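You operate a simulated robot arm through the tools that you are given. There is no shell and no other tool. Be economical: measure what you need, move in short steps, check, and stop when the job is done.

You run a simulated robot arm. Do the job below in one go: nothing can be reset, and whatever is moved stays where it is left.

JOB
Put things in order on the long oak table. At the end: the white card bundle (marked "SEEDS") stands where the green month block (marked "APRIL") stood; the purple box (marked "LABELS") from the long oak table stands where the pink card bundle (marked "ROSES") stood; the green month block from the long oak table stands where the purple box stood; the blue thread spool is on the brown square card box; the pink card bundle is in the brown tray (marked "INCOMING"); whatever was shut is shut again. Leave all else as you found it, and nothing knocked over.

The check looks at the end state, three seconds after you hand in, the way a careful person would. Anything else that was tipped, shoved, dropped, spilled or broken makes it a failure.

ROBOT AND FRAMES
A 6-joint arm with a two-finger parallel gripper, fixed in place. Base frame: the origin is at the foot of the arm, x ahead of it, y to its left, z up; the work surface is at about z = 760. Units: mm, rad, N and s.
With the tool pointing down near the work surface it reaches from about 260 to 680 mm from the base axis. Its first joint turns from -1.152 to 1.152 rad. Payload 2.9 kg.
Tool frame: the origin (TCP) lies between the finger pads and is the grasp point; the fingertips stand 30 mm ahead of it; z points along the fingers, y is the line along which they close. The gripper opens to 110 mm. The fingers are 20 mm wide and 10 mm thick; the gripper's body (48 by 112 mm) begins 55 mm behind the TCP.
Orientation is that of the tool frame in the base frame, as [roll, pitch, yaw] about the fixed x, y, z axes, in that order (R = Rz(yaw) Ry(pitch) Rx(roll)). With the fingers straight down and closing along the base's y, the tool's x points along the base's -x, its y along +y and its z along -z.

CONTROLS
- The arm moves only by the tool servo_tool. Its argument "plan" is a list of rows, each a list of 6 numbers: the shift along the tool's x, y, z in mm, then the turn, a rotation vector about the tool's x, y, z in rad. In form: [[dx, dy, dz, wx, wy, wz], ...]. A call has 1 to 20 rows; each row shifts and turns the commanded pose from where the row before left it, along the tool's axes as they then stand. "gripper" is the opening, from 0 (shut) to 1 (fully open), set as the call begins (left out, the last holds). Rows are played at 5 a second. More than 50 mm and 0.15 rad between two rows, or a gripper value outside its range, and nothing of the call is played. Where a pose cannot be reached the arm comes as near as it can. A force on the tool above 40 N (or 10 N above the force at the start of the call, whichever is more), or a blocked arm, ends the call early, and 0.2 s more pass. The fingers move at their own pace (about 108 mm/s each) and stop on an object; they squeeze with about 40 N. The grip force told is the motor's: it shows also when the fingers shut on nothing. Time passes only in rows, and 0.2 s behind the last, so rows that do not move let the fingers close. The reply holds the time, the measured pose of the TCP, the force on the tool along the base axes, the opening and the grip force, in the units named above and with some noise.
- Cameras (640 x 400 px; columns grow to the right, rows downward): "scene" is fixed at [80.2, 437, 1383.1]; the picture's right is [-0.72, -0.69, 0.00], its down [-0.41, 0.43, -0.81] and it looks along [0.56, -0.58, -0.59] (base axes); focal length 354 px, centre (320, 200). "wrist" rides on the gripper at [-36, 0, -57] in the tool frame; the picture's right is [0.00, -1.00, 0.00], its down [0.97, 0.00, -0.24] and it looks along [0.24, 0.00, 0.97] (tool axes); focal length 218 px, centre (320, 200).
- camera(camera): a new picture of that camera. It takes no simulated time.
- locate(camera, pixels): for up to 12 pixels [column, row] of the newest picture of that camera ("zoom" is the newest enlarged one), the place [x, y, z] in the base frame of the surface seen there, good to about 3 mm. It takes no simulated time.
- inspect(camera, box): a new picture of the part [left, top, right, bottom] of that camera's present view, enlarged. It takes no simulated time.
- sign_off(): hands the job in; it is judged then, once.

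Work in short steps. Measure before you move; look again where a grasp or a placing could have gone wrong, and mend it. You have 80 turns and 54 pictures in all, those below and enlarged ones among them. Open the gripper and draw the arm clear of the work before you hand the job in, unless the task says otherwise; then end with one line.

The tools are called after "Call:" as a command line: name --pt "numbers of a row" for each row, then --argument value for the rest, lists and objects as JSON in quotes. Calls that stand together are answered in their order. servo_tool: Moves the arm, as the interface text tells. Its arguments: {"type":"object","properties":{"plan":{"type":"array","items":{"type":"array","items":{"type":"number"}}},"gripper":{"type":"number"}},"required":["plan"]} The other tools are called the same way: camera (camera) takes a picture; locate (camera, pixels) gives the place of the surface under pixels of a picture; inspect (camera, box) takes an enlarged picture of a part of a camera's view; sign_off () hands the job in.

At the start:

```text
t: 0.0
tcp_pos: [492.2, 45.2, 1089.0]
orientation: [-3.141, 0.0, 3.141]
force: [0.0, 0.6, -0.4]
grip_width: 110.0
grip_force: 0.1
```

scene: 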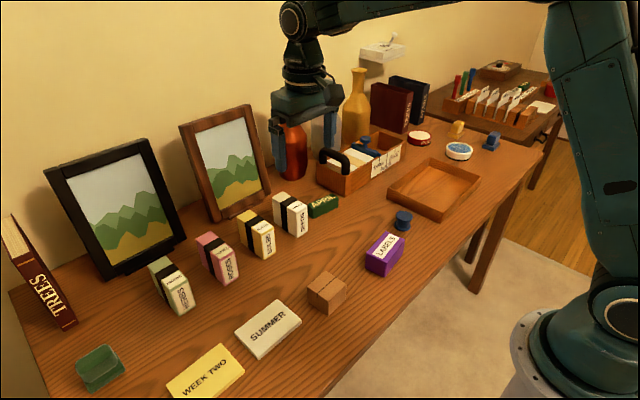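
wrist: 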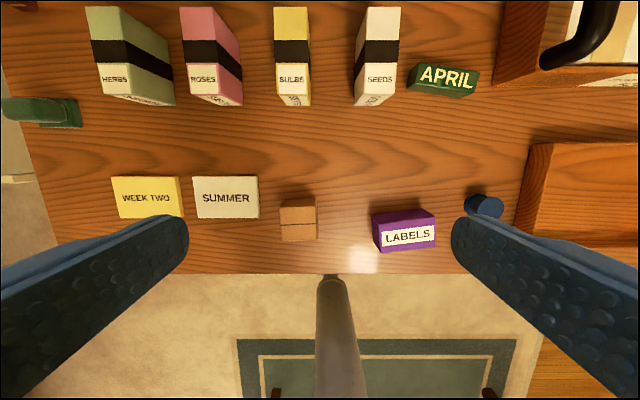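

The pictures show card bundles in a row, the APRIL block at about (322,205), LABELS box at (384,254), the spool at (403,220) and the brown box at (327,293). I'll enlarge the work area first.

Call:
inspect --camera "scene" --box '[140, 170, 460, 370]'

Call:
inspect --camera "scene" --box '[300, 30, 560, 230]'

Call:
inspect --camera "wrist" --box '[80, 0, 640, 280]'

```text
2.00 times, centred on (300, 270) of scene
```

zoom: 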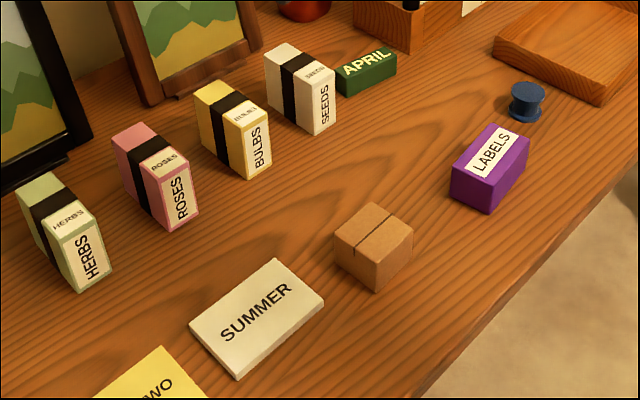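

```text
2.00 times, centred on (430, 130) of scene
```

zoom: 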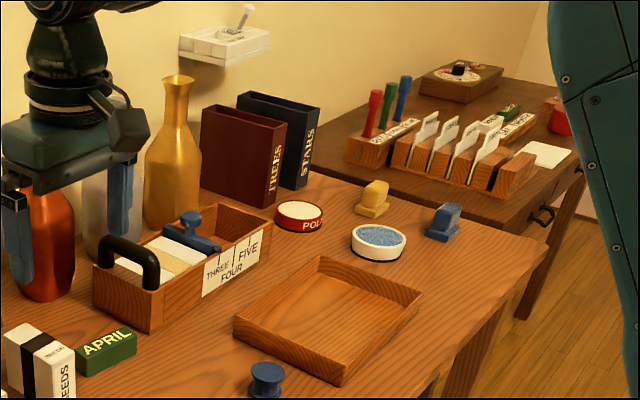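

```text
1.14 times, centred on (360, 140) of wrist
```

zoom: 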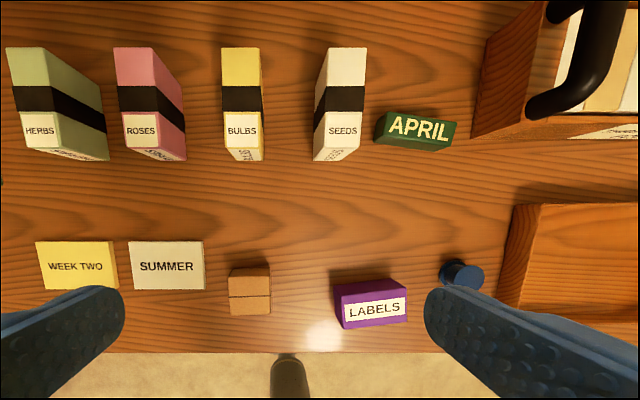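

In the wrist view right is -y and up is +x. I'll measure the corners of each piece's top face.

Call:
locate --camera "wrist" --pixels '[[183, 10], [210, 10], [192, 92], [212, 92], [239, 100], [372, 10], [398, 10], [358, 90], [392, 90], [416, 68], [478, 70], [412, 90]]'

Call:
locate --camera "wrist" --pixels '[[470, 94], [376, 222], [434, 218], [380, 248], [434, 244], [374, 216], [420, 209], [282, 208], [315, 206], [282, 239], [316, 237], [484, 207]]'

Call:
locate --camera "scene" --pixels '[[403, 213], [386, 192], [431, 158], [480, 178], [437, 219], [435, 185], [403, 229], [370, 200], [309, 205], [322, 217], [460, 205], [415, 185]]'

```text
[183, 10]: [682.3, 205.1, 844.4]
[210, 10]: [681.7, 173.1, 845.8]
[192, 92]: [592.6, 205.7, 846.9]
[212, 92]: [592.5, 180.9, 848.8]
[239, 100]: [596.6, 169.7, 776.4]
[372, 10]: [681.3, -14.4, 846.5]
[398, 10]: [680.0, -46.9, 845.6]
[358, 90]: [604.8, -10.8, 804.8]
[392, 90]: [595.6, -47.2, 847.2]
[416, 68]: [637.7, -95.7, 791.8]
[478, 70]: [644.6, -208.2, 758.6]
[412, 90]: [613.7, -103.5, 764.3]
```

```text
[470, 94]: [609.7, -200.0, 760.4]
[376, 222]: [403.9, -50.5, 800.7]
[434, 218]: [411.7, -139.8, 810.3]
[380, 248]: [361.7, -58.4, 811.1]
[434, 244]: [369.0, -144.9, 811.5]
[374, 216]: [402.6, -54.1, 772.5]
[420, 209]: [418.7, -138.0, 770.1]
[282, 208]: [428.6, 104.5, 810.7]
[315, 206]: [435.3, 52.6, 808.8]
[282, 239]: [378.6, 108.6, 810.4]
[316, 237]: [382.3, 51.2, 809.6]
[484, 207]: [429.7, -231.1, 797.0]
```

```text
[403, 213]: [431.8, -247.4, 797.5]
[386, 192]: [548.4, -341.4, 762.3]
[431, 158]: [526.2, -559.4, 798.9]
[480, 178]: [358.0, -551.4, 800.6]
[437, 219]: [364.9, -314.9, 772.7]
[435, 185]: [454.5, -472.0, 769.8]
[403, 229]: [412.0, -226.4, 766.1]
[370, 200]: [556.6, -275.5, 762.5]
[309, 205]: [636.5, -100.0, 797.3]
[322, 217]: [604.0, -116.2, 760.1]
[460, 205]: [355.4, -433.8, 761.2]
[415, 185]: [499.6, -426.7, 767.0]
```

Rough places: ROSES about (640,190), SEEDS about (638,-30), APRIL about (625,-140), and LABELS about (385,-98). I'll move over the row for sharper edges.

Call:
servo_tool --pt "-40 20 20 0 0 0" --pt "-40 20 20 0 0 0" --pt "-20 20 20 0 0 0" --pt "0 20 20 0 0 0" --pt "0 20 0 0 0 0" --pt "0 0 0 0 0 0" --gripper 1

Call:
camera --camera "wrist"

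```text
t: 1.4
tcp_pos: [593.5, 142.9, 1010.7]
orientation: [3.14, 0.002, -3.141]
force: [-0.8, 0.3, 0.2]
grip_width: 110.1
grip_force: 0.0
```

```text
48 pictures are left
```

wrist: 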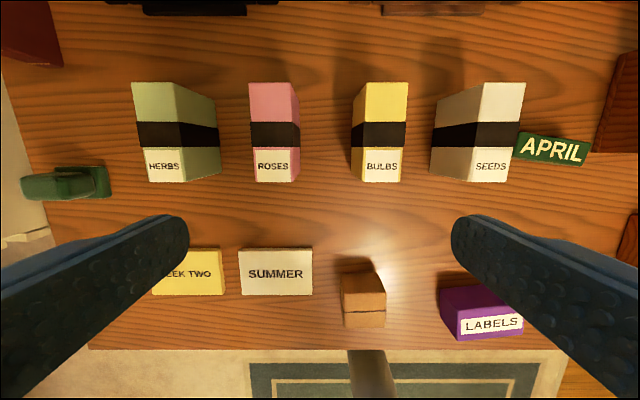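

The ROSES top face now spans columns 250–298 and rows 83–183. I'll measure the edges of the row and of APRIL.

Call:
locate --camera "wrist" --pixels '[[252, 86], [288, 86], [257, 180], [290, 180], [298, 130], [524, 86], [485, 86], [475, 179], [508, 179], [366, 86], [406, 86], [185, 178]]'

Call:
locate --camera "wrist" --pixels '[[519, 134], [590, 144], [515, 155], [585, 164], [595, 150], [636, 55], [636, 150], [402, 179], [366, 179], [344, 272], [384, 292], [344, 310]]'

```text
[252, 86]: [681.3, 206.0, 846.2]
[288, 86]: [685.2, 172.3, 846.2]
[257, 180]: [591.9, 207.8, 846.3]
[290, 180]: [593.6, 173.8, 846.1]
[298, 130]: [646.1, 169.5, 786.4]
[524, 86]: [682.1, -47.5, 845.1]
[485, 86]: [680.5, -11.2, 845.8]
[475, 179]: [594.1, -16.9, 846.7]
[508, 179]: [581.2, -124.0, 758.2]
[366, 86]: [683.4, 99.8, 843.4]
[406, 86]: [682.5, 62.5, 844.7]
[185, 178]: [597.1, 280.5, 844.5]
```

```text
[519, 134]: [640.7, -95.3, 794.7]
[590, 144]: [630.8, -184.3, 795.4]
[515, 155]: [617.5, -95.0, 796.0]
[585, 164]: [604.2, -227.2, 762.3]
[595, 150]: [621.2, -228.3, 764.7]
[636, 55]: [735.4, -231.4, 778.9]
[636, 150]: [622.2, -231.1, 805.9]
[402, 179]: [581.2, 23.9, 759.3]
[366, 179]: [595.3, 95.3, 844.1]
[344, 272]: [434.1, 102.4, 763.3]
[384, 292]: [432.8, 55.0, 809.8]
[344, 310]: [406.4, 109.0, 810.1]
```

ROSES spans x 590–686 and y 171–208, with its top at 846, so its centre is (638,190). I'll move above it and check.

Call:
servo_tool --pt "-20 20 30 0 0 0" --pt "-20 20 40 0 0 0" --pt "-6 5 30 0 0 0" --pt "0 0 0 0 0 0" --pt "0 0 0 0 0 0"

Call:
camera --camera "wrist"

```text
t: 2.6
tcp_pos: [641.2, 190.4, 909.9]
orientation: [3.141, 0.001, -3.141]
force: [0.1, 0.6, -0.7]
grip_width: 110.0
grip_force: 0.0
```

```text
47 pictures are left
```

wrist: 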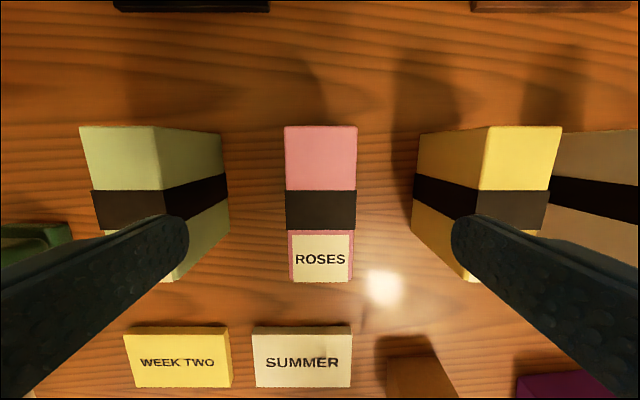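

ROSES is centred between the fingers (columns 284–357) and its neighbours are clear. I'll narrow the opening a little and go down to z 815.

Call:
servo_tool --pt "1 0 30 0 0 0" --pt "1 0 30 0 0 0" --pt "1 0 20 0 0 0" --pt "0 0 15 0 0 0" --pt "0 0 0 0 0 0" --gripper 0.72

Call:
servo_tool --pt "0 0 0 0 0 0" --pt "0 0 0 0 0 0" --pt "0 0 0 0 0 0" --pt "0 0 0 0 0 0" --gripper 0.1

```text
t: 3.8
tcp_pos: [634.3, 191.3, 815.0]
orientation: [-3.142, 0.001, -3.141]
force: [-0.2, -0.5, -0.2]
grip_width: 79.2
grip_force: 0.0
```

```text
t: 4.8
tcp_pos: [636.4, 191.9, 815.1]
orientation: [-3.141, 0.0, 3.141]
force: [0.5, -0.6, -0.3]
grip_width: 39.5
grip_force: 39.7
```

The grip is 39.5 mm wide at 40 N, so ROSES is held. I'll lift it straight up, then draw back in x.

Call:
servo_tool --pt "0 0 -20 0 0 0" --pt "0 0 -40 0 0 0" --pt "0 0 -40 0 0 0" --pt "0 0 -40 0 0 0" --pt "40 0 0 0 0 0" --pt "40 0 0 0 0 0" --pt "40 -20 0 0 0 0" --pt "40 -40 0 0 0 0" --pt "25 -40 0 0 0 0" --pt "0 -40 0 0 0 0" --pt "0 -40 0 0 0 0" --pt "0 -40 0 0 0 0" --pt "0 -40 0 0 0 0" --pt "0 -40 0 0 0 0" --pt "0 -40 0 0 0 0" --pt "0 -40 0 0 0 0" --pt "0 -40 0 0 0 0" --pt "0 -40 0 0 0 0" --pt "0 0 0 0 0 0"

Call:
camera --camera "wrist"

Call:
camera --camera "scene"

```text
refused: row 8 steps farther than a row can; nothing moved
```

```text
46 pictures are left
```

wrist: 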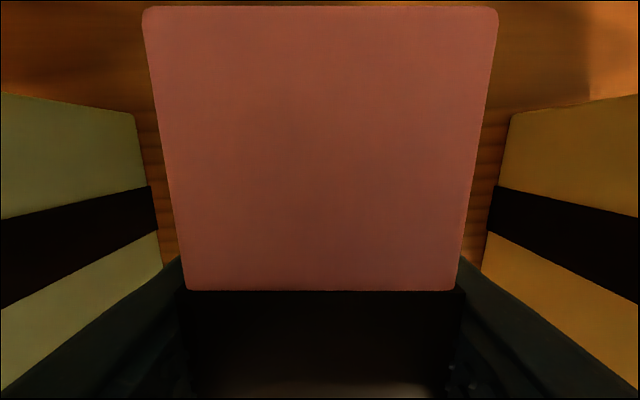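

```text
45 pictures are left
```

scene: 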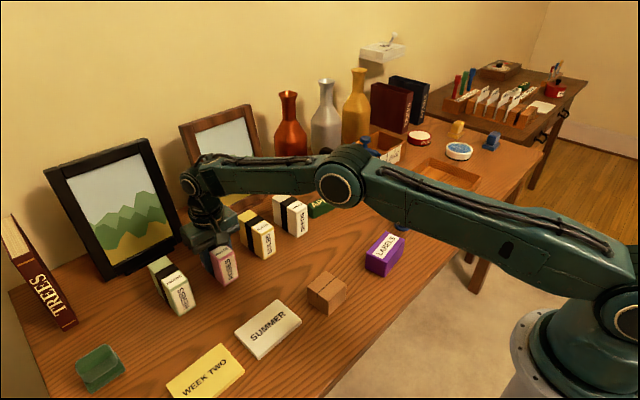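

The plan was refused because row 8 stepped too far (40 by 40). I'll replay it with smaller diagonal steps.

Call:
servo_tool --pt "0 0 -20 0 0 0" --pt "0 0 -40 0 0 0" --pt "0 0 -40 0 0 0" --pt "0 0 -40 0 0 0" --pt "40 0 0 0 0 0" --pt "40 0 0 0 0 0" --pt "40 0 0 0 0 0" --pt "40 -20 0 0 0 0" --pt "25 -40 0 0 0 0" --pt "0 -40 0 0 0 0" --pt "0 -40 0 0 0 0" --pt "0 -45 0 0 0 0" --pt "0 -45 0 0 0 0" --pt "0 -45 0 0 0 0" --pt "0 -45 0 0 0 0" --pt "0 -45 0 0 0 0" --pt "0 -45 0 0 0 0" --pt "0 -45 0 0 0 0" --pt "0 -45 0 0 0 0" --pt "0 0 0 0 0 0"

Call:
camera --camera "wrist"

Call:
camera --camera "scene"

```text
t: 9.0
tcp_pos: [451.8, -309.5, 954.0]
orientation: [-3.141, 0.002, 3.141]
force: [-0.5, 0.0, -2.2]
grip_width: 39.8
grip_force: 40.2
```

```text
44 pictures are left
```

wrist: 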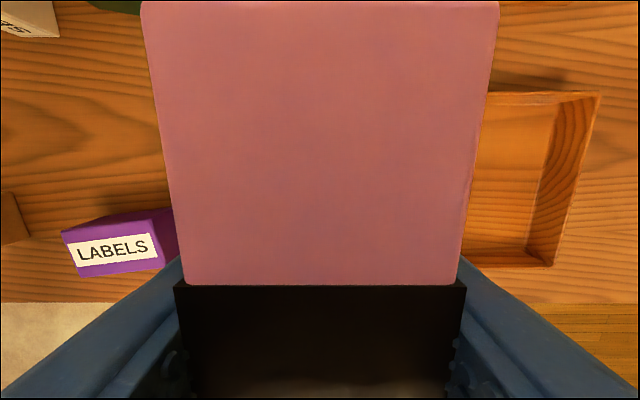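

```text
43 pictures are left
```

scene: 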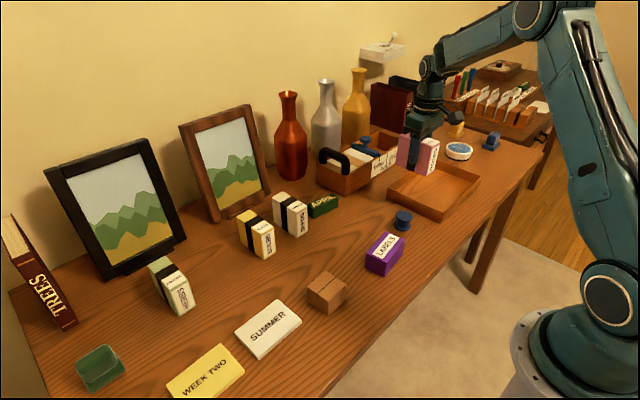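

The tray's right part is visible in the wrist view (columns 470–600, rows 92–268) and its left part in the scene view. I'll measure both.

Call:
locate --camera "wrist" --pixels '[[598, 95], [550, 265], [555, 110], [530, 240], [500, 96], [490, 264], [510, 180], [565, 170]]'

Call:
locate --camera "scene" --pixels '[[388, 191], [438, 213], [435, 218], [480, 178], [400, 181], [430, 195], [410, 194], [440, 205]]'

```text
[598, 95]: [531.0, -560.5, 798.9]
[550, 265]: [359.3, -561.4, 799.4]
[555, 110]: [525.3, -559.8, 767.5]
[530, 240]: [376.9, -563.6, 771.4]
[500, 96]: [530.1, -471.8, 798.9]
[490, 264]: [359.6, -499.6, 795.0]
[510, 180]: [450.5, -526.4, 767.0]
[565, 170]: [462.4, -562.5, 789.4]
```

```text
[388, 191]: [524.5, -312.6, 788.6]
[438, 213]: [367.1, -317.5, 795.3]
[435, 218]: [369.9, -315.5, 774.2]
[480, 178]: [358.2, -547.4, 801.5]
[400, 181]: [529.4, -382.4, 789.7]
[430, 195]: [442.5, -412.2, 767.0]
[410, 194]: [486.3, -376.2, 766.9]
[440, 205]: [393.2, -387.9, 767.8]
```

The tray spans x 360–532 and y −562..−315, with its floor at 767. I'll move to (445,−430) and lower until the bundle is just on the floor (TCP z about 822).

Call:
servo_tool --pt "3 -40 0 0 0 0" --pt "3 -40 0 0 0 0" --pt "0 -40 0 0 0 0" --pt "0 0 40 0 0 0" --pt "0 0 40 0 0 0" --pt "0 0 30 0 0 0" --pt "0 0 10 0 0 0" --pt "0 0 5 0 0 0" --pt "0 0 4 0 0 0" --pt "0 0 0 0 0 0"

```text
t: 11.2
tcp_pos: [443.8, -430.5, 825.8]
orientation: [3.14, 0.002, 3.14]
force: [-1.0, 0.4, -1.5]
grip_width: 39.6
grip_force: 39.7
```

Measured z is 825.8, with about 3–4 mm left to the tray floor. I'll ease down in small steps.

Call:
servo_tool --pt "0 0 1.5 0 0 0" --pt "0 0 1 0 0 0" --pt "0 0 0.5 0 0 0" --pt "0 0 0 0 0 0"

```text
t: 12.2
tcp_pos: [445.3, -431.8, 820.8]
orientation: [3.14, 0.0, -3.14]
force: [-0.7, -0.5, -2.6]
grip_width: 39.8
grip_force: 40.3
```

Call:
servo_tool --pt "0 0 0.7 0 0 0" --pt "0 0 0.5 0 0 0" --pt "0 0 0 0 0 0"

```text
t: 13.0
tcp_pos: [446.4, -430.1, 821.9]
orientation: [-3.141, 0.001, 3.141]
force: [0.8, -1.3, -1.0]
grip_width: 39.9
grip_force: 39.8
```

The downward load has eased to −1 N, so the bundle is about touching the floor. I'll release with a modest opening and rise.

Call:
servo_tool --pt "0 0 0 0 0 0" --pt "0 0 0 0 0 0" --pt "0 0 0 0 0 0" --pt "0 0 -20 0 0 0" --pt "0 0 -40 0 0 0" --pt "0 0 -40 0 0 0" --pt "0 0 -40 0 0 0" --pt "0 0 0 0 0 0" --gripper 0.7

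Call:
camera --camera "wrist"

```text
t: 14.8
tcp_pos: [442.4, -432.5, 959.0]
orientation: [3.141, 0.0, -3.141]
force: [-0.4, -0.3, 0.6]
grip_width: 76.9
grip_force: 0.0
```

```text
42 pictures are left
```

wrist: 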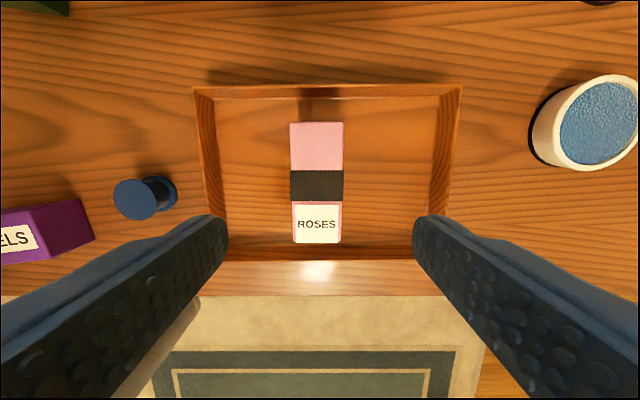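

ROSES stands centred in the tray. Next I'll move above LABELS at about (390,−98).

Call:
servo_tool --pt "10 45 0 0 0 0" --pt "10 45 0 0 0 0" --pt "10 45 0 0 0 0" --pt "10 45 0 0 0 0" --pt "10 45 0 0 0 0" --pt "4.2 45 0 0 0 0" --pt "0 45 0 0 0 0" --pt "0 16.8 0 0 0 0" --pt "0 0 0 0 0 0" --gripper 1

Call:
camera --camera "wrist"

```text
t: 16.8
tcp_pos: [393.3, -97.4, 962.5]
orientation: [3.141, -0.001, -3.141]
force: [-0.9, -1.1, 0.1]
grip_width: 109.9
grip_force: 0.0
```

```text
41 pictures are left
```

wrist: 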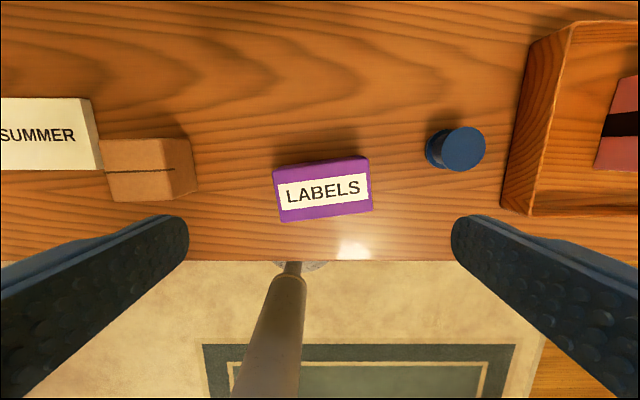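

LABELS' top face spans columns 273–372 and rows 157–222, slightly turned. I'll measure its corners, plus the box and the spool.

Call:
locate --camera "wrist" --pixels '[[276, 173], [366, 163], [281, 218], [370, 208], [323, 190], [457, 130], [484, 150], [457, 166], [430, 150], [106, 172], [170, 170], [172, 198]]'

Call:
locate --camera "wrist" --pixels '[[108, 200], [102, 143], [186, 140], [196, 188], [320, 169], [325, 212], [276, 195], [369, 186], [457, 150], [320, 158]]'

```text
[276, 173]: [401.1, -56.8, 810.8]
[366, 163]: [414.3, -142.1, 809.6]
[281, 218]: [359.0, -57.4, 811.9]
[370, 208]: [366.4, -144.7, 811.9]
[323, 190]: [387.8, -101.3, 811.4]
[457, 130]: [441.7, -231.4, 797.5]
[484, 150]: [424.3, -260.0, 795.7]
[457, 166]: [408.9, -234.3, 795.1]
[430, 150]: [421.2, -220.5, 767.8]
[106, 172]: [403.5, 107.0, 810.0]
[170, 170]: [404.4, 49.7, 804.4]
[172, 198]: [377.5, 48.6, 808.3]
```

```text
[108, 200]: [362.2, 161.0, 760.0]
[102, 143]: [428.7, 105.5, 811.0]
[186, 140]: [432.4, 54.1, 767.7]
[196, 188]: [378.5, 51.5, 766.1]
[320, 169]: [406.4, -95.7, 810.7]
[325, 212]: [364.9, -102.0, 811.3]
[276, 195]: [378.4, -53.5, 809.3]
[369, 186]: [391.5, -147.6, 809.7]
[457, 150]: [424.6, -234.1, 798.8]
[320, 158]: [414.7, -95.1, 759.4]
```

LABELS is about 93×47 mm, 51 high, centred near (386,−100.5) and turned about +0.12 rad. I'll align to it and go down partway to check.

Call:
servo_tool --pt "4 -2.5 0 0 0 0" --pt "0 0 0 0 0 -0.12" --pt "0 0 40 0 0 0" --pt "0 0 40 0 0 0" --pt "0 0 20 0 0 0" --pt "0 0 0 0 0 0"

Call:
camera --camera "wrist"

```text
t: 18.2
tcp_pos: [387.8, -97.6, 858.8]
orientation: [3.141, 0.001, -3.02]
force: [0.1, -0.3, -1.0]
grip_width: 110.0
grip_force: 0.0
```

```text
40 pictures are left
```

wrist: 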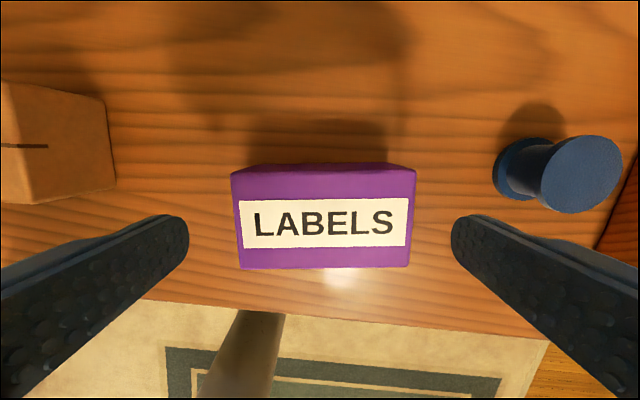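

The box is centred 3 px to the right with a slope of about 0.02 rad left. I'll correct this, then go down to z 797 and close.

Call:
servo_tool --pt "1.5 -1.7 0 0 0 -0.02" --pt "0 0 25 0 0 0" --pt "0 0 25 0 0 0" --pt "0 0 13.8 0 0 0" --pt "0 0 0 0 0 0"

Call:
servo_tool --pt "0 0 0 0 0 0" --pt "0 0 0 0 0 0" --pt "0 0 0 0 0 0" --gripper 0.6

```text
t: 19.4
tcp_pos: [384.1, -100.2, 795.8]
orientation: [-3.141, -0.001, -3.002]
force: [0.1, -0.2, 0.4]
grip_width: 109.9
grip_force: 0.1
```

```text
t: 20.2
tcp_pos: [383.7, -101.8, 795.1]
orientation: [3.142, 0.001, -3.003]
force: [0.3, -0.3, 0.2]
grip_width: 94.5
grip_force: 39.7
```

Gripped at 94.5 mm. I'll lift, undo the turn, and carry it to above the ROSES spot at (638,190).

Call:
servo_tool --pt "0 0 -20 0 0 0" --pt "0 0 -40 0 0 0" --pt "0 0 -40 0 0 0" --pt "0 0 -30 0 0 0" --pt "0 0 0 0 0 0.14" --pt "-28.19 32.47 0 0 0 0" --pt "-28.19 32.47 0 0 0 0" --pt "-28.19 32.47 0 0 0 0" --pt "-28.19 32.47 0 0 0 0" --pt "-28.19 32.47 0 0 0 0" --pt "-28.19 32.47 0 0 0 0" --pt "-28.19 32.47 0 0 0 0" --pt "-28.19 32.47 0 0 0 0" --pt "-28.19 32.47 0 0 0 0" --pt "0 0 0 0 0 0"

Call:
camera --camera "wrist"

```text
t: 23.4
tcp_pos: [639.3, 189.6, 927.4]
orientation: [-3.14, -0.002, -3.14]
force: [0.7, 1.0, -0.5]
grip_width: 94.5
grip_force: 39.5
```

```text
39 pictures are left
```

wrist: 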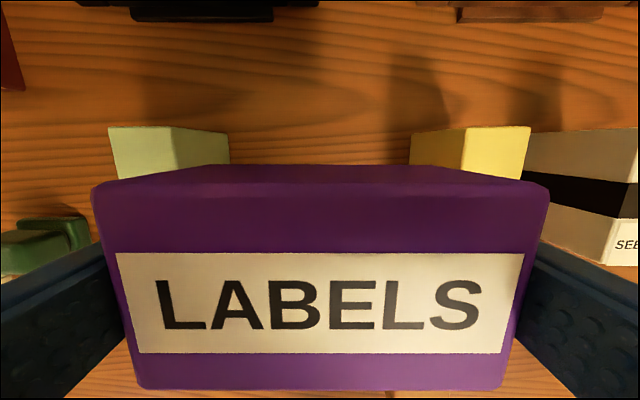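

The box is held level between HERBS (y about 280) and BULBS (y about 98), with about 25 mm to spare on each side. I'll lower it to the table.

Call:
servo_tool --pt "0 0 40 0 0 0" --pt "0 0 40 0 0 0" --pt "0 0 30 0 0 0" --pt "0 0 10 0 0 0" --pt "0 0 6 0 0 0" --pt "0 0 3 0 0 0" --pt "0 0 0 0 0 0"

Call:
servo_tool --pt "0 0 0.7 0 0 0" --pt "0 0 0.6 0 0 0" --pt "0 0 0 0 0 0"

```text
t: 25.0
tcp_pos: [638.9, 191.3, 797.7]
orientation: [-3.141, -0.001, -3.14]
force: [0.3, -0.2, -0.3]
grip_width: 94.3
grip_force: 39.9
```

```text
t: 25.8
tcp_pos: [638.8, 190.9, 795.0]
orientation: [-3.14, -0.001, -3.14]
force: [0.0, -0.7, -1.6]
grip_width: 94.5
grip_force: 40.3
```

It is back at its pick height (796.7 against 797), so I'll release and rise straight up.

Call:
servo_tool --pt "0 0 0 0 0 0" --pt "0 0 0 0 0 0" --pt "0 0 -15 0 0 0" --pt "0 0 -30 0 0 0" --pt "0 0 -40 0 0 0" --pt "0 0 -40 0 0 0" --pt "0 0 0 0 0 0" --gripper 1

Call:
camera --camera "wrist"

```text
t: 27.4
tcp_pos: [640.8, 190.0, 922.8]
orientation: [-3.142, 0.0, -3.142]
force: [-0.6, 0.2, -0.1]
grip_width: 110.2
grip_force: 0.0
```

```text
38 pictures are left
```

wrist: 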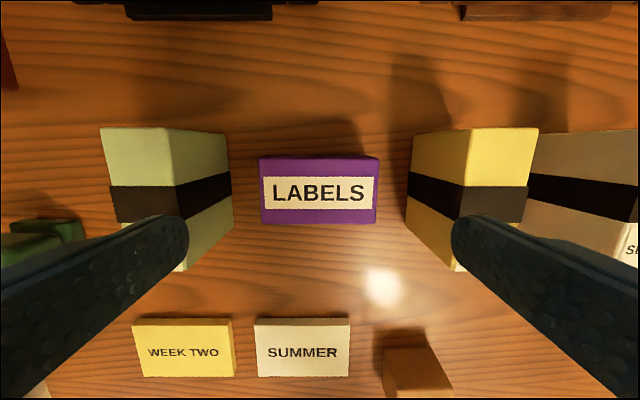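

LABELS stands square at the ROSES spot. Next I'll move above APRIL at about (610,−140).

Call:
servo_tool --pt "0 0 -40 0 0 0" --pt "10 -45 0 0 0 0" --pt "10 -45 0 0 0 0" --pt "8 -45 0 0 0 0" --pt "0 -45 0 0 0 0" --pt "0 -45 0 0 0 0" --pt "0 -45 0 0 0 0" --pt "0 -45 0 0 0 0" --pt "0 -15 0 0 0 0" --pt "0 0 0 0 0 0"

Call:
camera --camera "wrist"

```text
t: 29.6
tcp_pos: [610.7, -139.3, 961.2]
orientation: [-3.141, 0.0, -3.141]
force: [-1.0, -0.5, 0.4]
grip_width: 110.0
grip_force: 0.0
```

```text
37 pictures are left
```

wrist: 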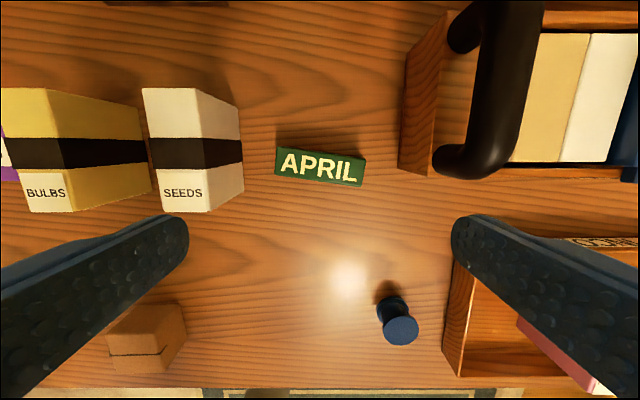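

Call:
inspect --camera "wrist" --box '[240, 110, 400, 210]'

Call:
locate --camera "wrist" --pixels '[[279, 150], [365, 162], [277, 174], [360, 184], [320, 154], [320, 178], [404, 60], [404, 170], [470, 160], [440, 30], [198, 205], [195, 95]]'

```text
4.00 times, centred on (320, 160) of wrist
```

zoom: 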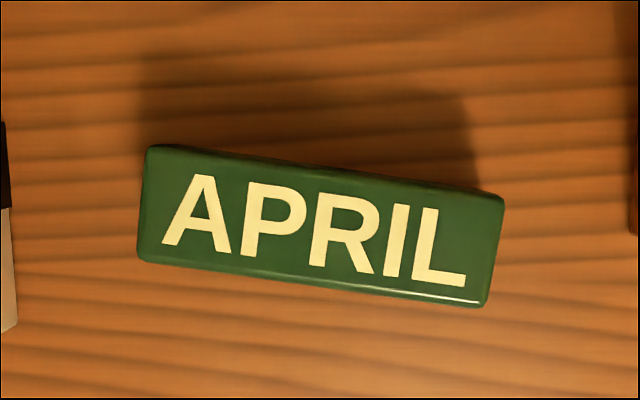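

```text
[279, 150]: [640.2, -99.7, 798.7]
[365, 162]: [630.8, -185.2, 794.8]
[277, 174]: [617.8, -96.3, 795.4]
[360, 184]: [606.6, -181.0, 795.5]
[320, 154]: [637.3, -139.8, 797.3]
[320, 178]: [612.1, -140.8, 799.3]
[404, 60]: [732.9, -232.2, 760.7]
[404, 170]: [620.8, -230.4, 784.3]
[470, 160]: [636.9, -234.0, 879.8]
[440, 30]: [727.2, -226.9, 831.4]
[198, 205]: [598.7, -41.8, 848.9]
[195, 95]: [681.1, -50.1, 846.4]
```

APRIL is centred at (624.5,−140.5), about 90×28 mm, with its top at 797 and turned about −0.13 rad. I'll align and go partway down.

Call:
servo_tool --pt "-14.5 -0.5 0 0 0 0" --pt "0 0 0 0 0 0.13" --pt "0 0 40 0 0 0" --pt "0 0 40 0 0 0" --pt "0 0 20 0 0 0" --pt "0 0 0 0 0 0"

Call:
camera --camera "wrist"

```text
t: 31.0
tcp_pos: [624.5, -140.1, 861.7]
orientation: [3.141, -0.001, 3.013]
force: [-0.3, 0.0, 0.9]
grip_width: 110.1
grip_force: 0.1
```

```text
35 pictures are left
```

wrist: 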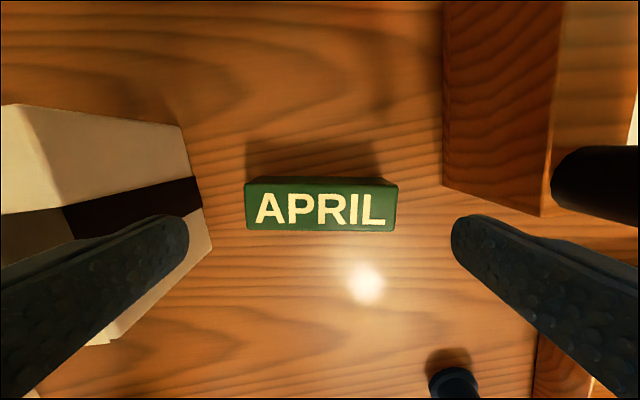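

APRIL is aligned and centred (columns 246–396), with the fingers clear of SEEDS and the file box. I'll go down to 796 and grip.

Call:
servo_tool --pt "0 0 30 0 0 0" --pt "0 0 25 0 0 0" --pt "0 0 10.7 0 0 0" --pt "0 0 0 0 0 0"

Call:
servo_tool --pt "0 0 0 0 0 0" --pt "0 0 0 0 0 0" --pt "0 0 0 0 0 0" --gripper 0.6

```text
t: 32.0
tcp_pos: [626.6, -140.7, 797.4]
orientation: [-3.141, -0.001, 3.013]
force: [0.6, 0.1, -0.1]
grip_width: 110.0
grip_force: 0.1
```

```text
t: 32.8
tcp_pos: [626.5, -141.7, 796.8]
orientation: [3.141, -0.001, 3.011]
force: [0.6, -0.1, 0.6]
grip_width: 91.4
grip_force: 39.8
```

Gripped at 91.4 mm. I'll lift, square up, carry it to the old LABELS spot (384.5,−102) and match its turn of +0.14.

Call:
servo_tool --pt "0 0 -20 0 0 0" --pt "0 0 -40 0 0 0" --pt "0 0 -40 0 0 0" --pt "0 0 0 0 0 -0.13" --pt "40 6.417 0 0 0 0" --pt "40 6.417 0 0 0 0" --pt "40 6.417 0 0 0 0" --pt "40 6.417 0 0 0 0" --pt "40 6.417 0 0 0 0" --pt "40 6.417 0 0 0 0" --pt "0 0 0 0 0 -0.14" --pt "0 0 40 0 0 0" --pt "0 0 30 0 0 0" --pt "0 0 0 0 0 0"

Call:
camera --camera "scene"

```text
t: 35.8
tcp_pos: [382.6, -100.1, 825.9]
orientation: [3.14, 0.001, -3.001]
force: [0.3, -0.9, -1.3]
grip_width: 91.4
grip_force: 40.2
```

```text
34 pictures are left
```

scene: 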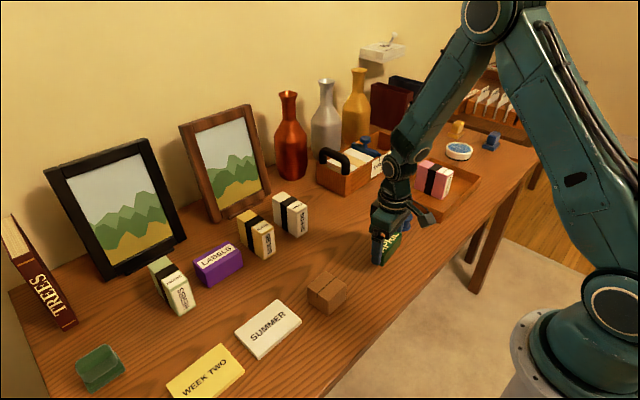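

APRIL is over its spot and the space below is free. I'll lower it to 796 and release.

Call:
servo_tool --pt "0 0 20 0 0 0" --pt "0 0 6 0 0 0" --pt "0 0 3 0 0 0" --pt "0 0 1.2 0 0 0" --pt "0 0 0 0 0 0"

Call:
servo_tool --pt "0 0 0 0 0 0" --pt "0 0 0 0 0 0" --pt "0 0 -15 0 0 0" --pt "0 0 -30 0 0 0" --pt "0 0 -40 0 0 0" --pt "0 0 -40 0 0 0" --pt "0 0 -40 0 0 0" --pt "0 0 0 0 0 0.14" --pt "0 0 0 0 0 0" --gripper 1

Call:
camera --camera "wrist"

```text
t: 36.9
tcp_pos: [384.3, -100.1, 797.7]
orientation: [3.14, -0.001, -3.003]
force: [-3.5, 2.3, 9.1]
grip_width: 91.1
grip_force: 39.9
stopped in row 5: the force on the tool passed its limit (the readings are from after the stop); the commanded pose is now the measured one
```

```text
t: 38.9
tcp_pos: [384.3, -99.9, 962.2]
orientation: [-3.141, -0.002, -3.141]
force: [-0.4, 0.2, 0.8]
grip_width: 110.0
grip_force: 0.0
```

```text
33 pictures are left
```

wrist: 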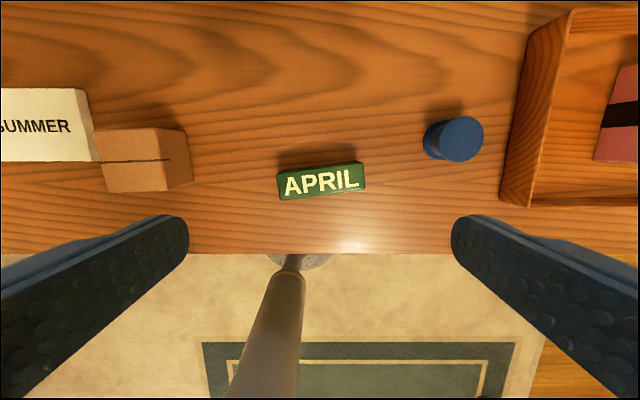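

APRIL stands at the old LABELS spot. Next I'll move above SEEDS at about (634,−30).

Call:
servo_tool --pt "-42 12 0 0 0 0" --pt "-42 12 0 0 0 0" --pt "-42 12 0 0 0 0" --pt "-42 12 0 0 0 0" --pt "-42 12 0 0 0 0" --pt "-40 10 0 0 0 0" --pt "0 0 40 0 0 0" --pt "0 0 0 0 0 0" --pt "0 0 0 0 0 0" --gripper 0.72

Call:
camera --camera "wrist"

```text
t: 40.9
tcp_pos: [636.7, -31.8, 920.6]
orientation: [3.141, -0.001, 3.141]
force: [-0.1, -1.2, -0.1]
grip_width: 79.4
grip_force: 0.1
```

```text
32 pictures are left
```

wrist: 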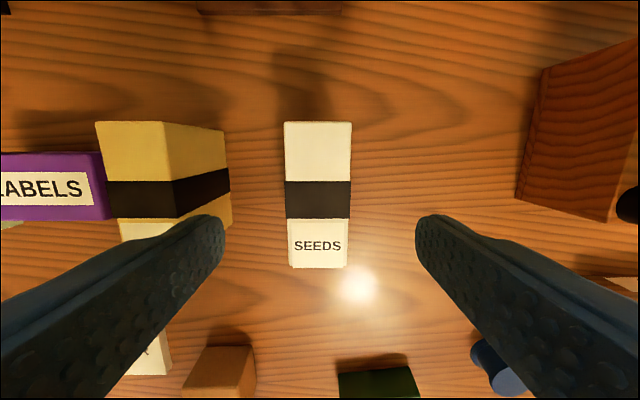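

SEEDS is centred (columns 284–352). I'll go down to z 815 and grip.

Call:
servo_tool --pt "-2 0.5 30 0 0 0" --pt "0 0 40 0 0 0" --pt "0 0 25 0 0 0" --pt "0 0 12.7 0 0 0" --pt "0 0 0 0 0 0"

Call:
servo_tool --pt "0 0 0 0 0 0" --pt "0 0 0 0 0 0" --pt "0 0 0 0 0 0" --pt "0 0 0 0 0 0" --gripper 0.1

```text
t: 42.1
tcp_pos: [637.1, -30.2, 813.6]
orientation: [3.14, 0.001, -3.142]
force: [-0.5, 0.2, 0.5]
grip_width: 79.3
grip_force: 0.1
```

```text
t: 43.1
tcp_pos: [637.1, -30.2, 813.6]
orientation: [-3.142, -0.002, -3.141]
force: [0.2, -0.9, -0.9]
grip_width: 39.5
grip_force: 40.1
```

SEEDS is held at 39.5 mm. I'll lift 60 mm, shift to (624.5,−140.5), and lower to just above the table.

Call:
servo_tool --pt "0 0 -20 0 0 0" --pt "0 0 -40 0 0 0" --pt "4 -37 0 0 0 0" --pt "4 -37 0 0 0 0" --pt "4 -37 0 0 0 0" --pt "0 0 0 0 0 0" --pt "0 0 30 0 0 0" --pt "0 0 20 0 0 0" --pt "0 0 6 0 0 0" --pt "0 0 2.5 0 0 0" --pt "0 0 0 0 0 0"

Call:
servo_tool --pt "0 0 0.8 0 0 0" --pt "0 0 0.5 0 0 0" --pt "0 0 0 0 0 0"

```text
t: 45.5
tcp_pos: [623.0, -141.9, 814.5]
orientation: [3.141, 0.001, 3.142]
force: [0.3, -0.5, -1.7]
grip_width: 39.7
grip_force: 40.0
```

```text
t: 46.3
tcp_pos: [623.9, -141.7, 814.4]
orientation: [-3.141, -0.002, -3.141]
force: [0.6, -0.4, -2.1]
grip_width: 39.8
grip_force: 40.2
```

It is within half a millimetre of its pick height. I'll release gently and rise.

Call:
servo_tool --pt "0 0 0 0 0 0" --pt "0 0 0 0 0 0" --pt "0 0 0 0 0 0" --pt "0 0 -20 0 0 0" --pt "0 0 -40 0 0 0" --pt "0 0 -40 0 0 0" --pt "0 0 -40 0 0 0" --pt "0 0 0 0 0 0" --gripper 0.72

Call:
camera --camera "wrist"

```text
t: 48.1
tcp_pos: [629.7, -141.6, 953.1]
orientation: [3.141, -0.002, 3.141]
force: [-0.6, 0.7, -0.1]
grip_width: 79.2
grip_force: 0.0
```

```text
31 pictures are left
```

wrist: 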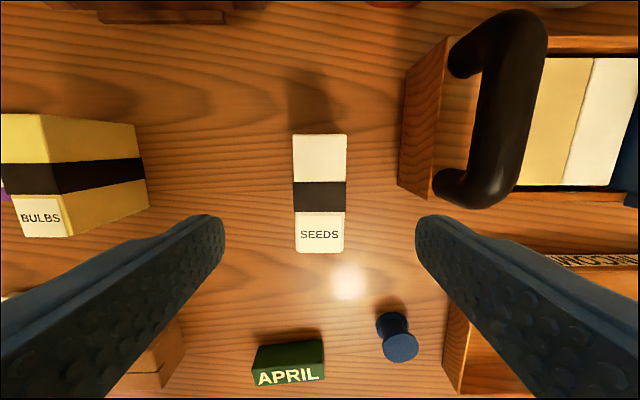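

SEEDS stands at the APRIL spot, and the tray's INCOMING mark is visible at (600,260). Next I'll move above the spool at (425,−235).

Call:
servo_tool --pt "40 -19 0 0 0 0" --pt "40 -19 0 0 0 0" --pt "40 -19 0 0 0 0" --pt "40 -19 0 0 0 0" --pt "40 -18.4 0 0 0 0" --pt "0 0 40 0 0 0" --pt "0 0 30 0 0 0" --pt "0 0 0 0 0 0" --pt "0 0 0 0 0 0"

Call:
camera --camera "wrist"

```text
t: 50.1
tcp_pos: [426.5, -236.2, 884.6]
orientation: [3.141, -0.002, -3.141]
force: [0.0, -0.1, 0.4]
grip_width: 79.1
grip_force: 0.0
```

```text
30 pictures are left
```

wrist: 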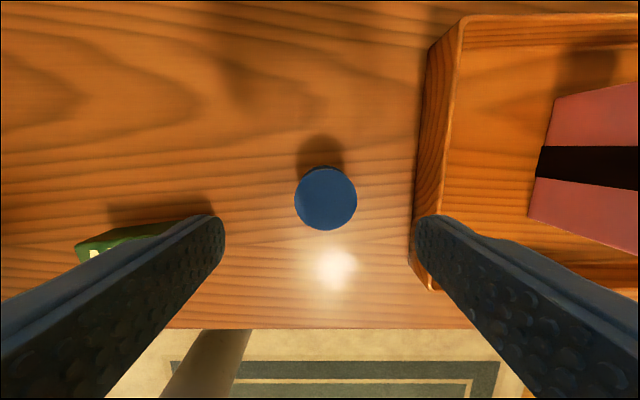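

Call:
locate --camera "wrist" --pixels '[[326, 198], [297, 198], [354, 198], [326, 169], [326, 227], [415, 200], [440, 200], [205, 225], [130, 232]]'

```text
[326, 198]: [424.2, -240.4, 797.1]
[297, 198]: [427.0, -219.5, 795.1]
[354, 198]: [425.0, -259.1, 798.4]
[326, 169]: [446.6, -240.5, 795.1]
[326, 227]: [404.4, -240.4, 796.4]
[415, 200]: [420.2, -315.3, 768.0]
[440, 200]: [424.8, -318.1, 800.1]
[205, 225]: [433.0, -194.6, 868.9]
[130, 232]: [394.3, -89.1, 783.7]
```

The spool is centred at (425.3,−239.5), about 40 mm across, with its top at 797. I'll correct for this, go down to 797 and grip.

Call:
servo_tool --pt "-1 -4.5 20 0 0 0" --pt "0 0 35 0 0 0" --pt "0 0 25 0 0 0" --pt "0 0 7 0 0 0" --pt "0 0 0 0 0 0"

Call:
servo_tool --pt "0 0 0 0 0 0" --pt "0 0 0 0 0 0" --pt "0 0 0 0 0 0" --pt "0 0 0 0 0 0" --gripper 0.1

```text
t: 51.3
tcp_pos: [424.1, -239.4, 796.4]
orientation: [-3.141, 0.001, 3.141]
force: [-0.4, 0.4, -0.5]
grip_width: 79.4
grip_force: 0.1
```

```text
t: 52.3
tcp_pos: [424.2, -240.0, 796.9]
orientation: [3.141, -0.001, 3.141]
force: [-0.7, -0.5, 0.4]
grip_width: 42.7
grip_force: 40.1
```

The spool is held at 42.7 mm. I'll lift it and carry it over the brown box at about (405.5,79).

Call:
servo_tool --pt "0 0 -20 0 0 0" --pt "0 0 -40 0 0 0" --pt "0 0 -40 0 0 0" --pt "0 0 -20 0 0 0" --pt "2.5 39.8 0 0 0 0" --pt "2.5 39.8 0 0 0 0" --pt "2.5 39.8 0 0 0 0" --pt "2.5 39.8 0 0 0 0" --pt "2.5 39.8 0 0 0 0" --pt "2.5 39.8 0 0 0 0" --pt "2.5 39.8 0 0 0 0" --pt "2.3 39.9 0 0 0 0" --pt "0 0 0 0 0 0"

Call:
camera --camera "wrist"

Call:
inspect --camera "scene" --box '[220, 180, 440, 320]'

```text
t: 55.1
tcp_pos: [407.2, 75.6, 915.2]
orientation: [-3.141, 0.0, 3.142]
force: [0.5, 0.1, -0.5]
grip_width: 42.4
grip_force: 40.4
```

```text
29 pictures are left
```

wrist: 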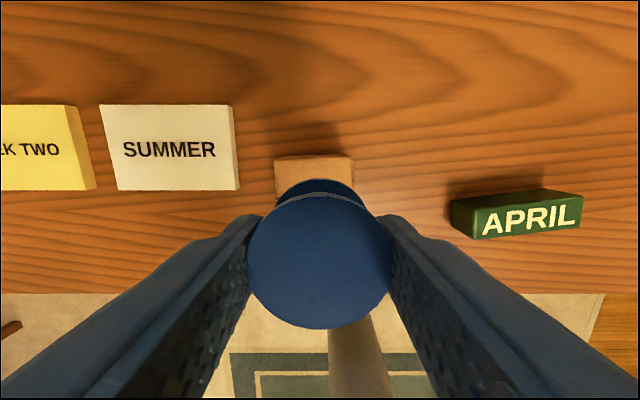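

```text
2.86 times, centred on (330, 250) of scene
```

zoom: 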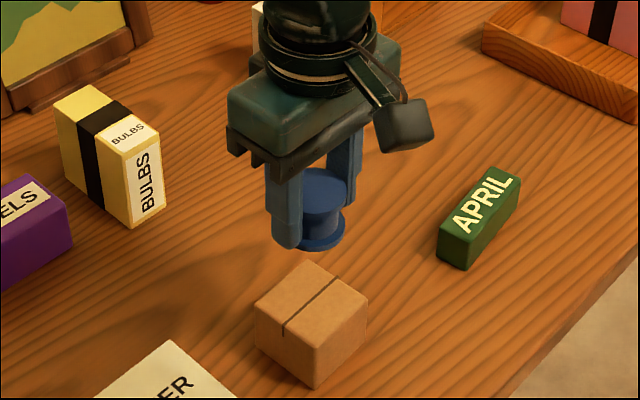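

The box's top face shows clearly in the zoom, so I'll measure its corners for the centre.

Call:
locate --camera "zoom" --pixels '[[307, 267], [361, 302], [314, 342], [260, 308], [310, 304]]'

Call:
locate --camera "wrist" --pixels '[[277, 163], [352, 163], [278, 178], [314, 163]]'

```text
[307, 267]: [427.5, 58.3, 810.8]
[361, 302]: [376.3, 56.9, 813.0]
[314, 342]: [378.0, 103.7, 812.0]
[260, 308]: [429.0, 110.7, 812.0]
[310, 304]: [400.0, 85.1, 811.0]
```

```text
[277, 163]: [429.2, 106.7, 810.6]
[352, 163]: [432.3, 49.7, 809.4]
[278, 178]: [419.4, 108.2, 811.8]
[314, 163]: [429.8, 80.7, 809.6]
```

The box centre is (404,80) with its top at 811, so the spool should seat at TCP z of about 848. I'll lower with a small correction.

Call:
servo_tool --pt "1.5 1 20 0 0 0" --pt "0 0 30 0 0 0" --pt "0 0 10 0 0 0" --pt "0 0 5 0 0 0" --pt "0 0 0 0 0 0"

Call:
inspect --camera "scene" --box '[270, 210, 380, 320]'

```text
t: 56.3
tcp_pos: [406.3, 78.2, 853.6]
orientation: [-3.141, -0.001, 3.141]
force: [0.3, -0.5, 0.9]
grip_width: 42.3
grip_force: 40.4
```

```text
3.64 times, centred on (325, 265) of scene
```

zoom: 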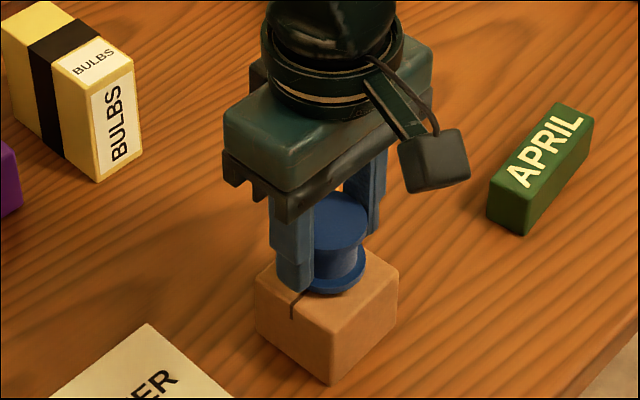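

The spool is just over the middle of the box. I'll ease down in 1 mm steps, watching the force.

Call:
servo_tool --pt "0 0 1.5 0 0 0" --pt "0 0 1 0 0 0" --pt "0 0 0 0 0 0"

Call:
servo_tool --pt "0 0 0.7 0 0 0" --pt "0 0 0.7 0 0 0" --pt "0 0 0 0 0 0"

```text
t: 57.1
tcp_pos: [405.5, 78.7, 849.6]
orientation: [3.141, -0.002, -3.139]
force: [0.3, 0.1, -1.0]
grip_width: 42.5
grip_force: 39.5
```

```text
t: 57.9
tcp_pos: [405.2, 77.7, 848.6]
orientation: [-3.141, -0.001, 3.141]
force: [0.4, -0.2, 0.4]
grip_width: 42.2
grip_force: 40.5
```

Call:
servo_tool --pt "0 0 0.5 0 0 0" --pt "0 0 0.4 0 0 0" --pt "0 0 0 0 0 0"

```text
t: 58.7
tcp_pos: [405.2, 78.6, 846.5]
orientation: [-3.141, 0.001, 3.141]
force: [0.3, 0.1, 2.1]
grip_width: 42.7
grip_force: 40.1
```

The vertical force rose to +2 N, so the spool is in contact. I'll release and rise.

Call:
servo_tool --pt "0 0 0 0 0 0" --pt "0 0 0 0 0 0" --pt "0 0 0 0 0 0" --pt "0 0 -20 0 0 0" --pt "0 0 -40 0 0 0" --pt "0 0 -40 0 0 0" --pt "0 0 -40 0 0 0" --pt "0 0 -40 0 0 0" --pt "0 0 -30 0 0 0" --pt "0 0 0 0 0 0" --gripper 0.8

Call:
camera --camera "scene"

Call:
camera --camera "wrist"

```text
t: 60.9
tcp_pos: [404.1, 79.1, 1056.4]
orientation: [-3.141, -0.001, -3.141]
force: [0.6, 0.1, -0.3]
grip_width: 88.1
grip_force: 0.1
```

```text
26 pictures are left
```

scene: 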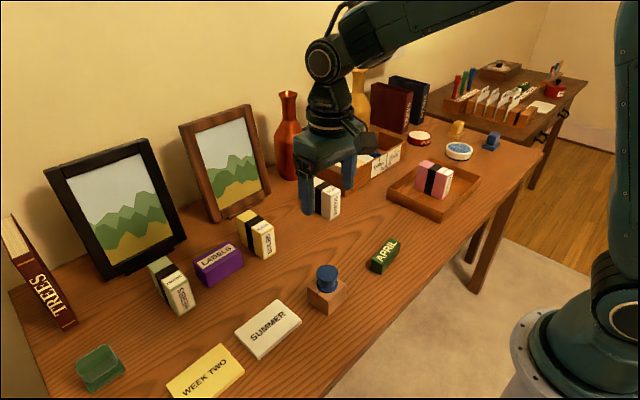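

```text
25 pictures are left
```

wrist: 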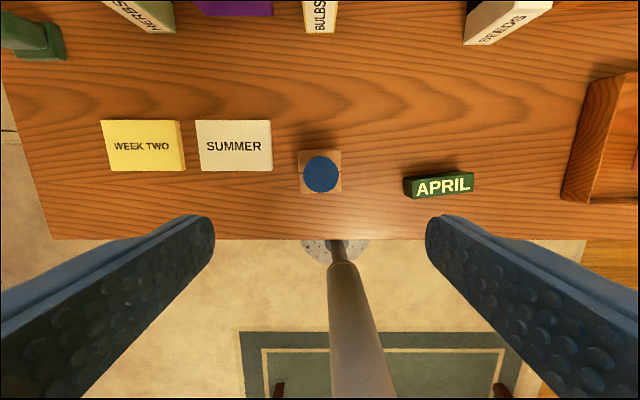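

Both pictures show every piece upright and in place: spool on the box, ROSES in the tray, LABELS, APRIL and SEEDS on their spots. The gripper is open and clear, and I opened nothing that would need shutting, so I'm handing in.

Call:
sign_off

```text
The job is handed in.
```

The job is handed in: all five pieces are where you asked and standing upright, and nothing else was moved or knocked over.
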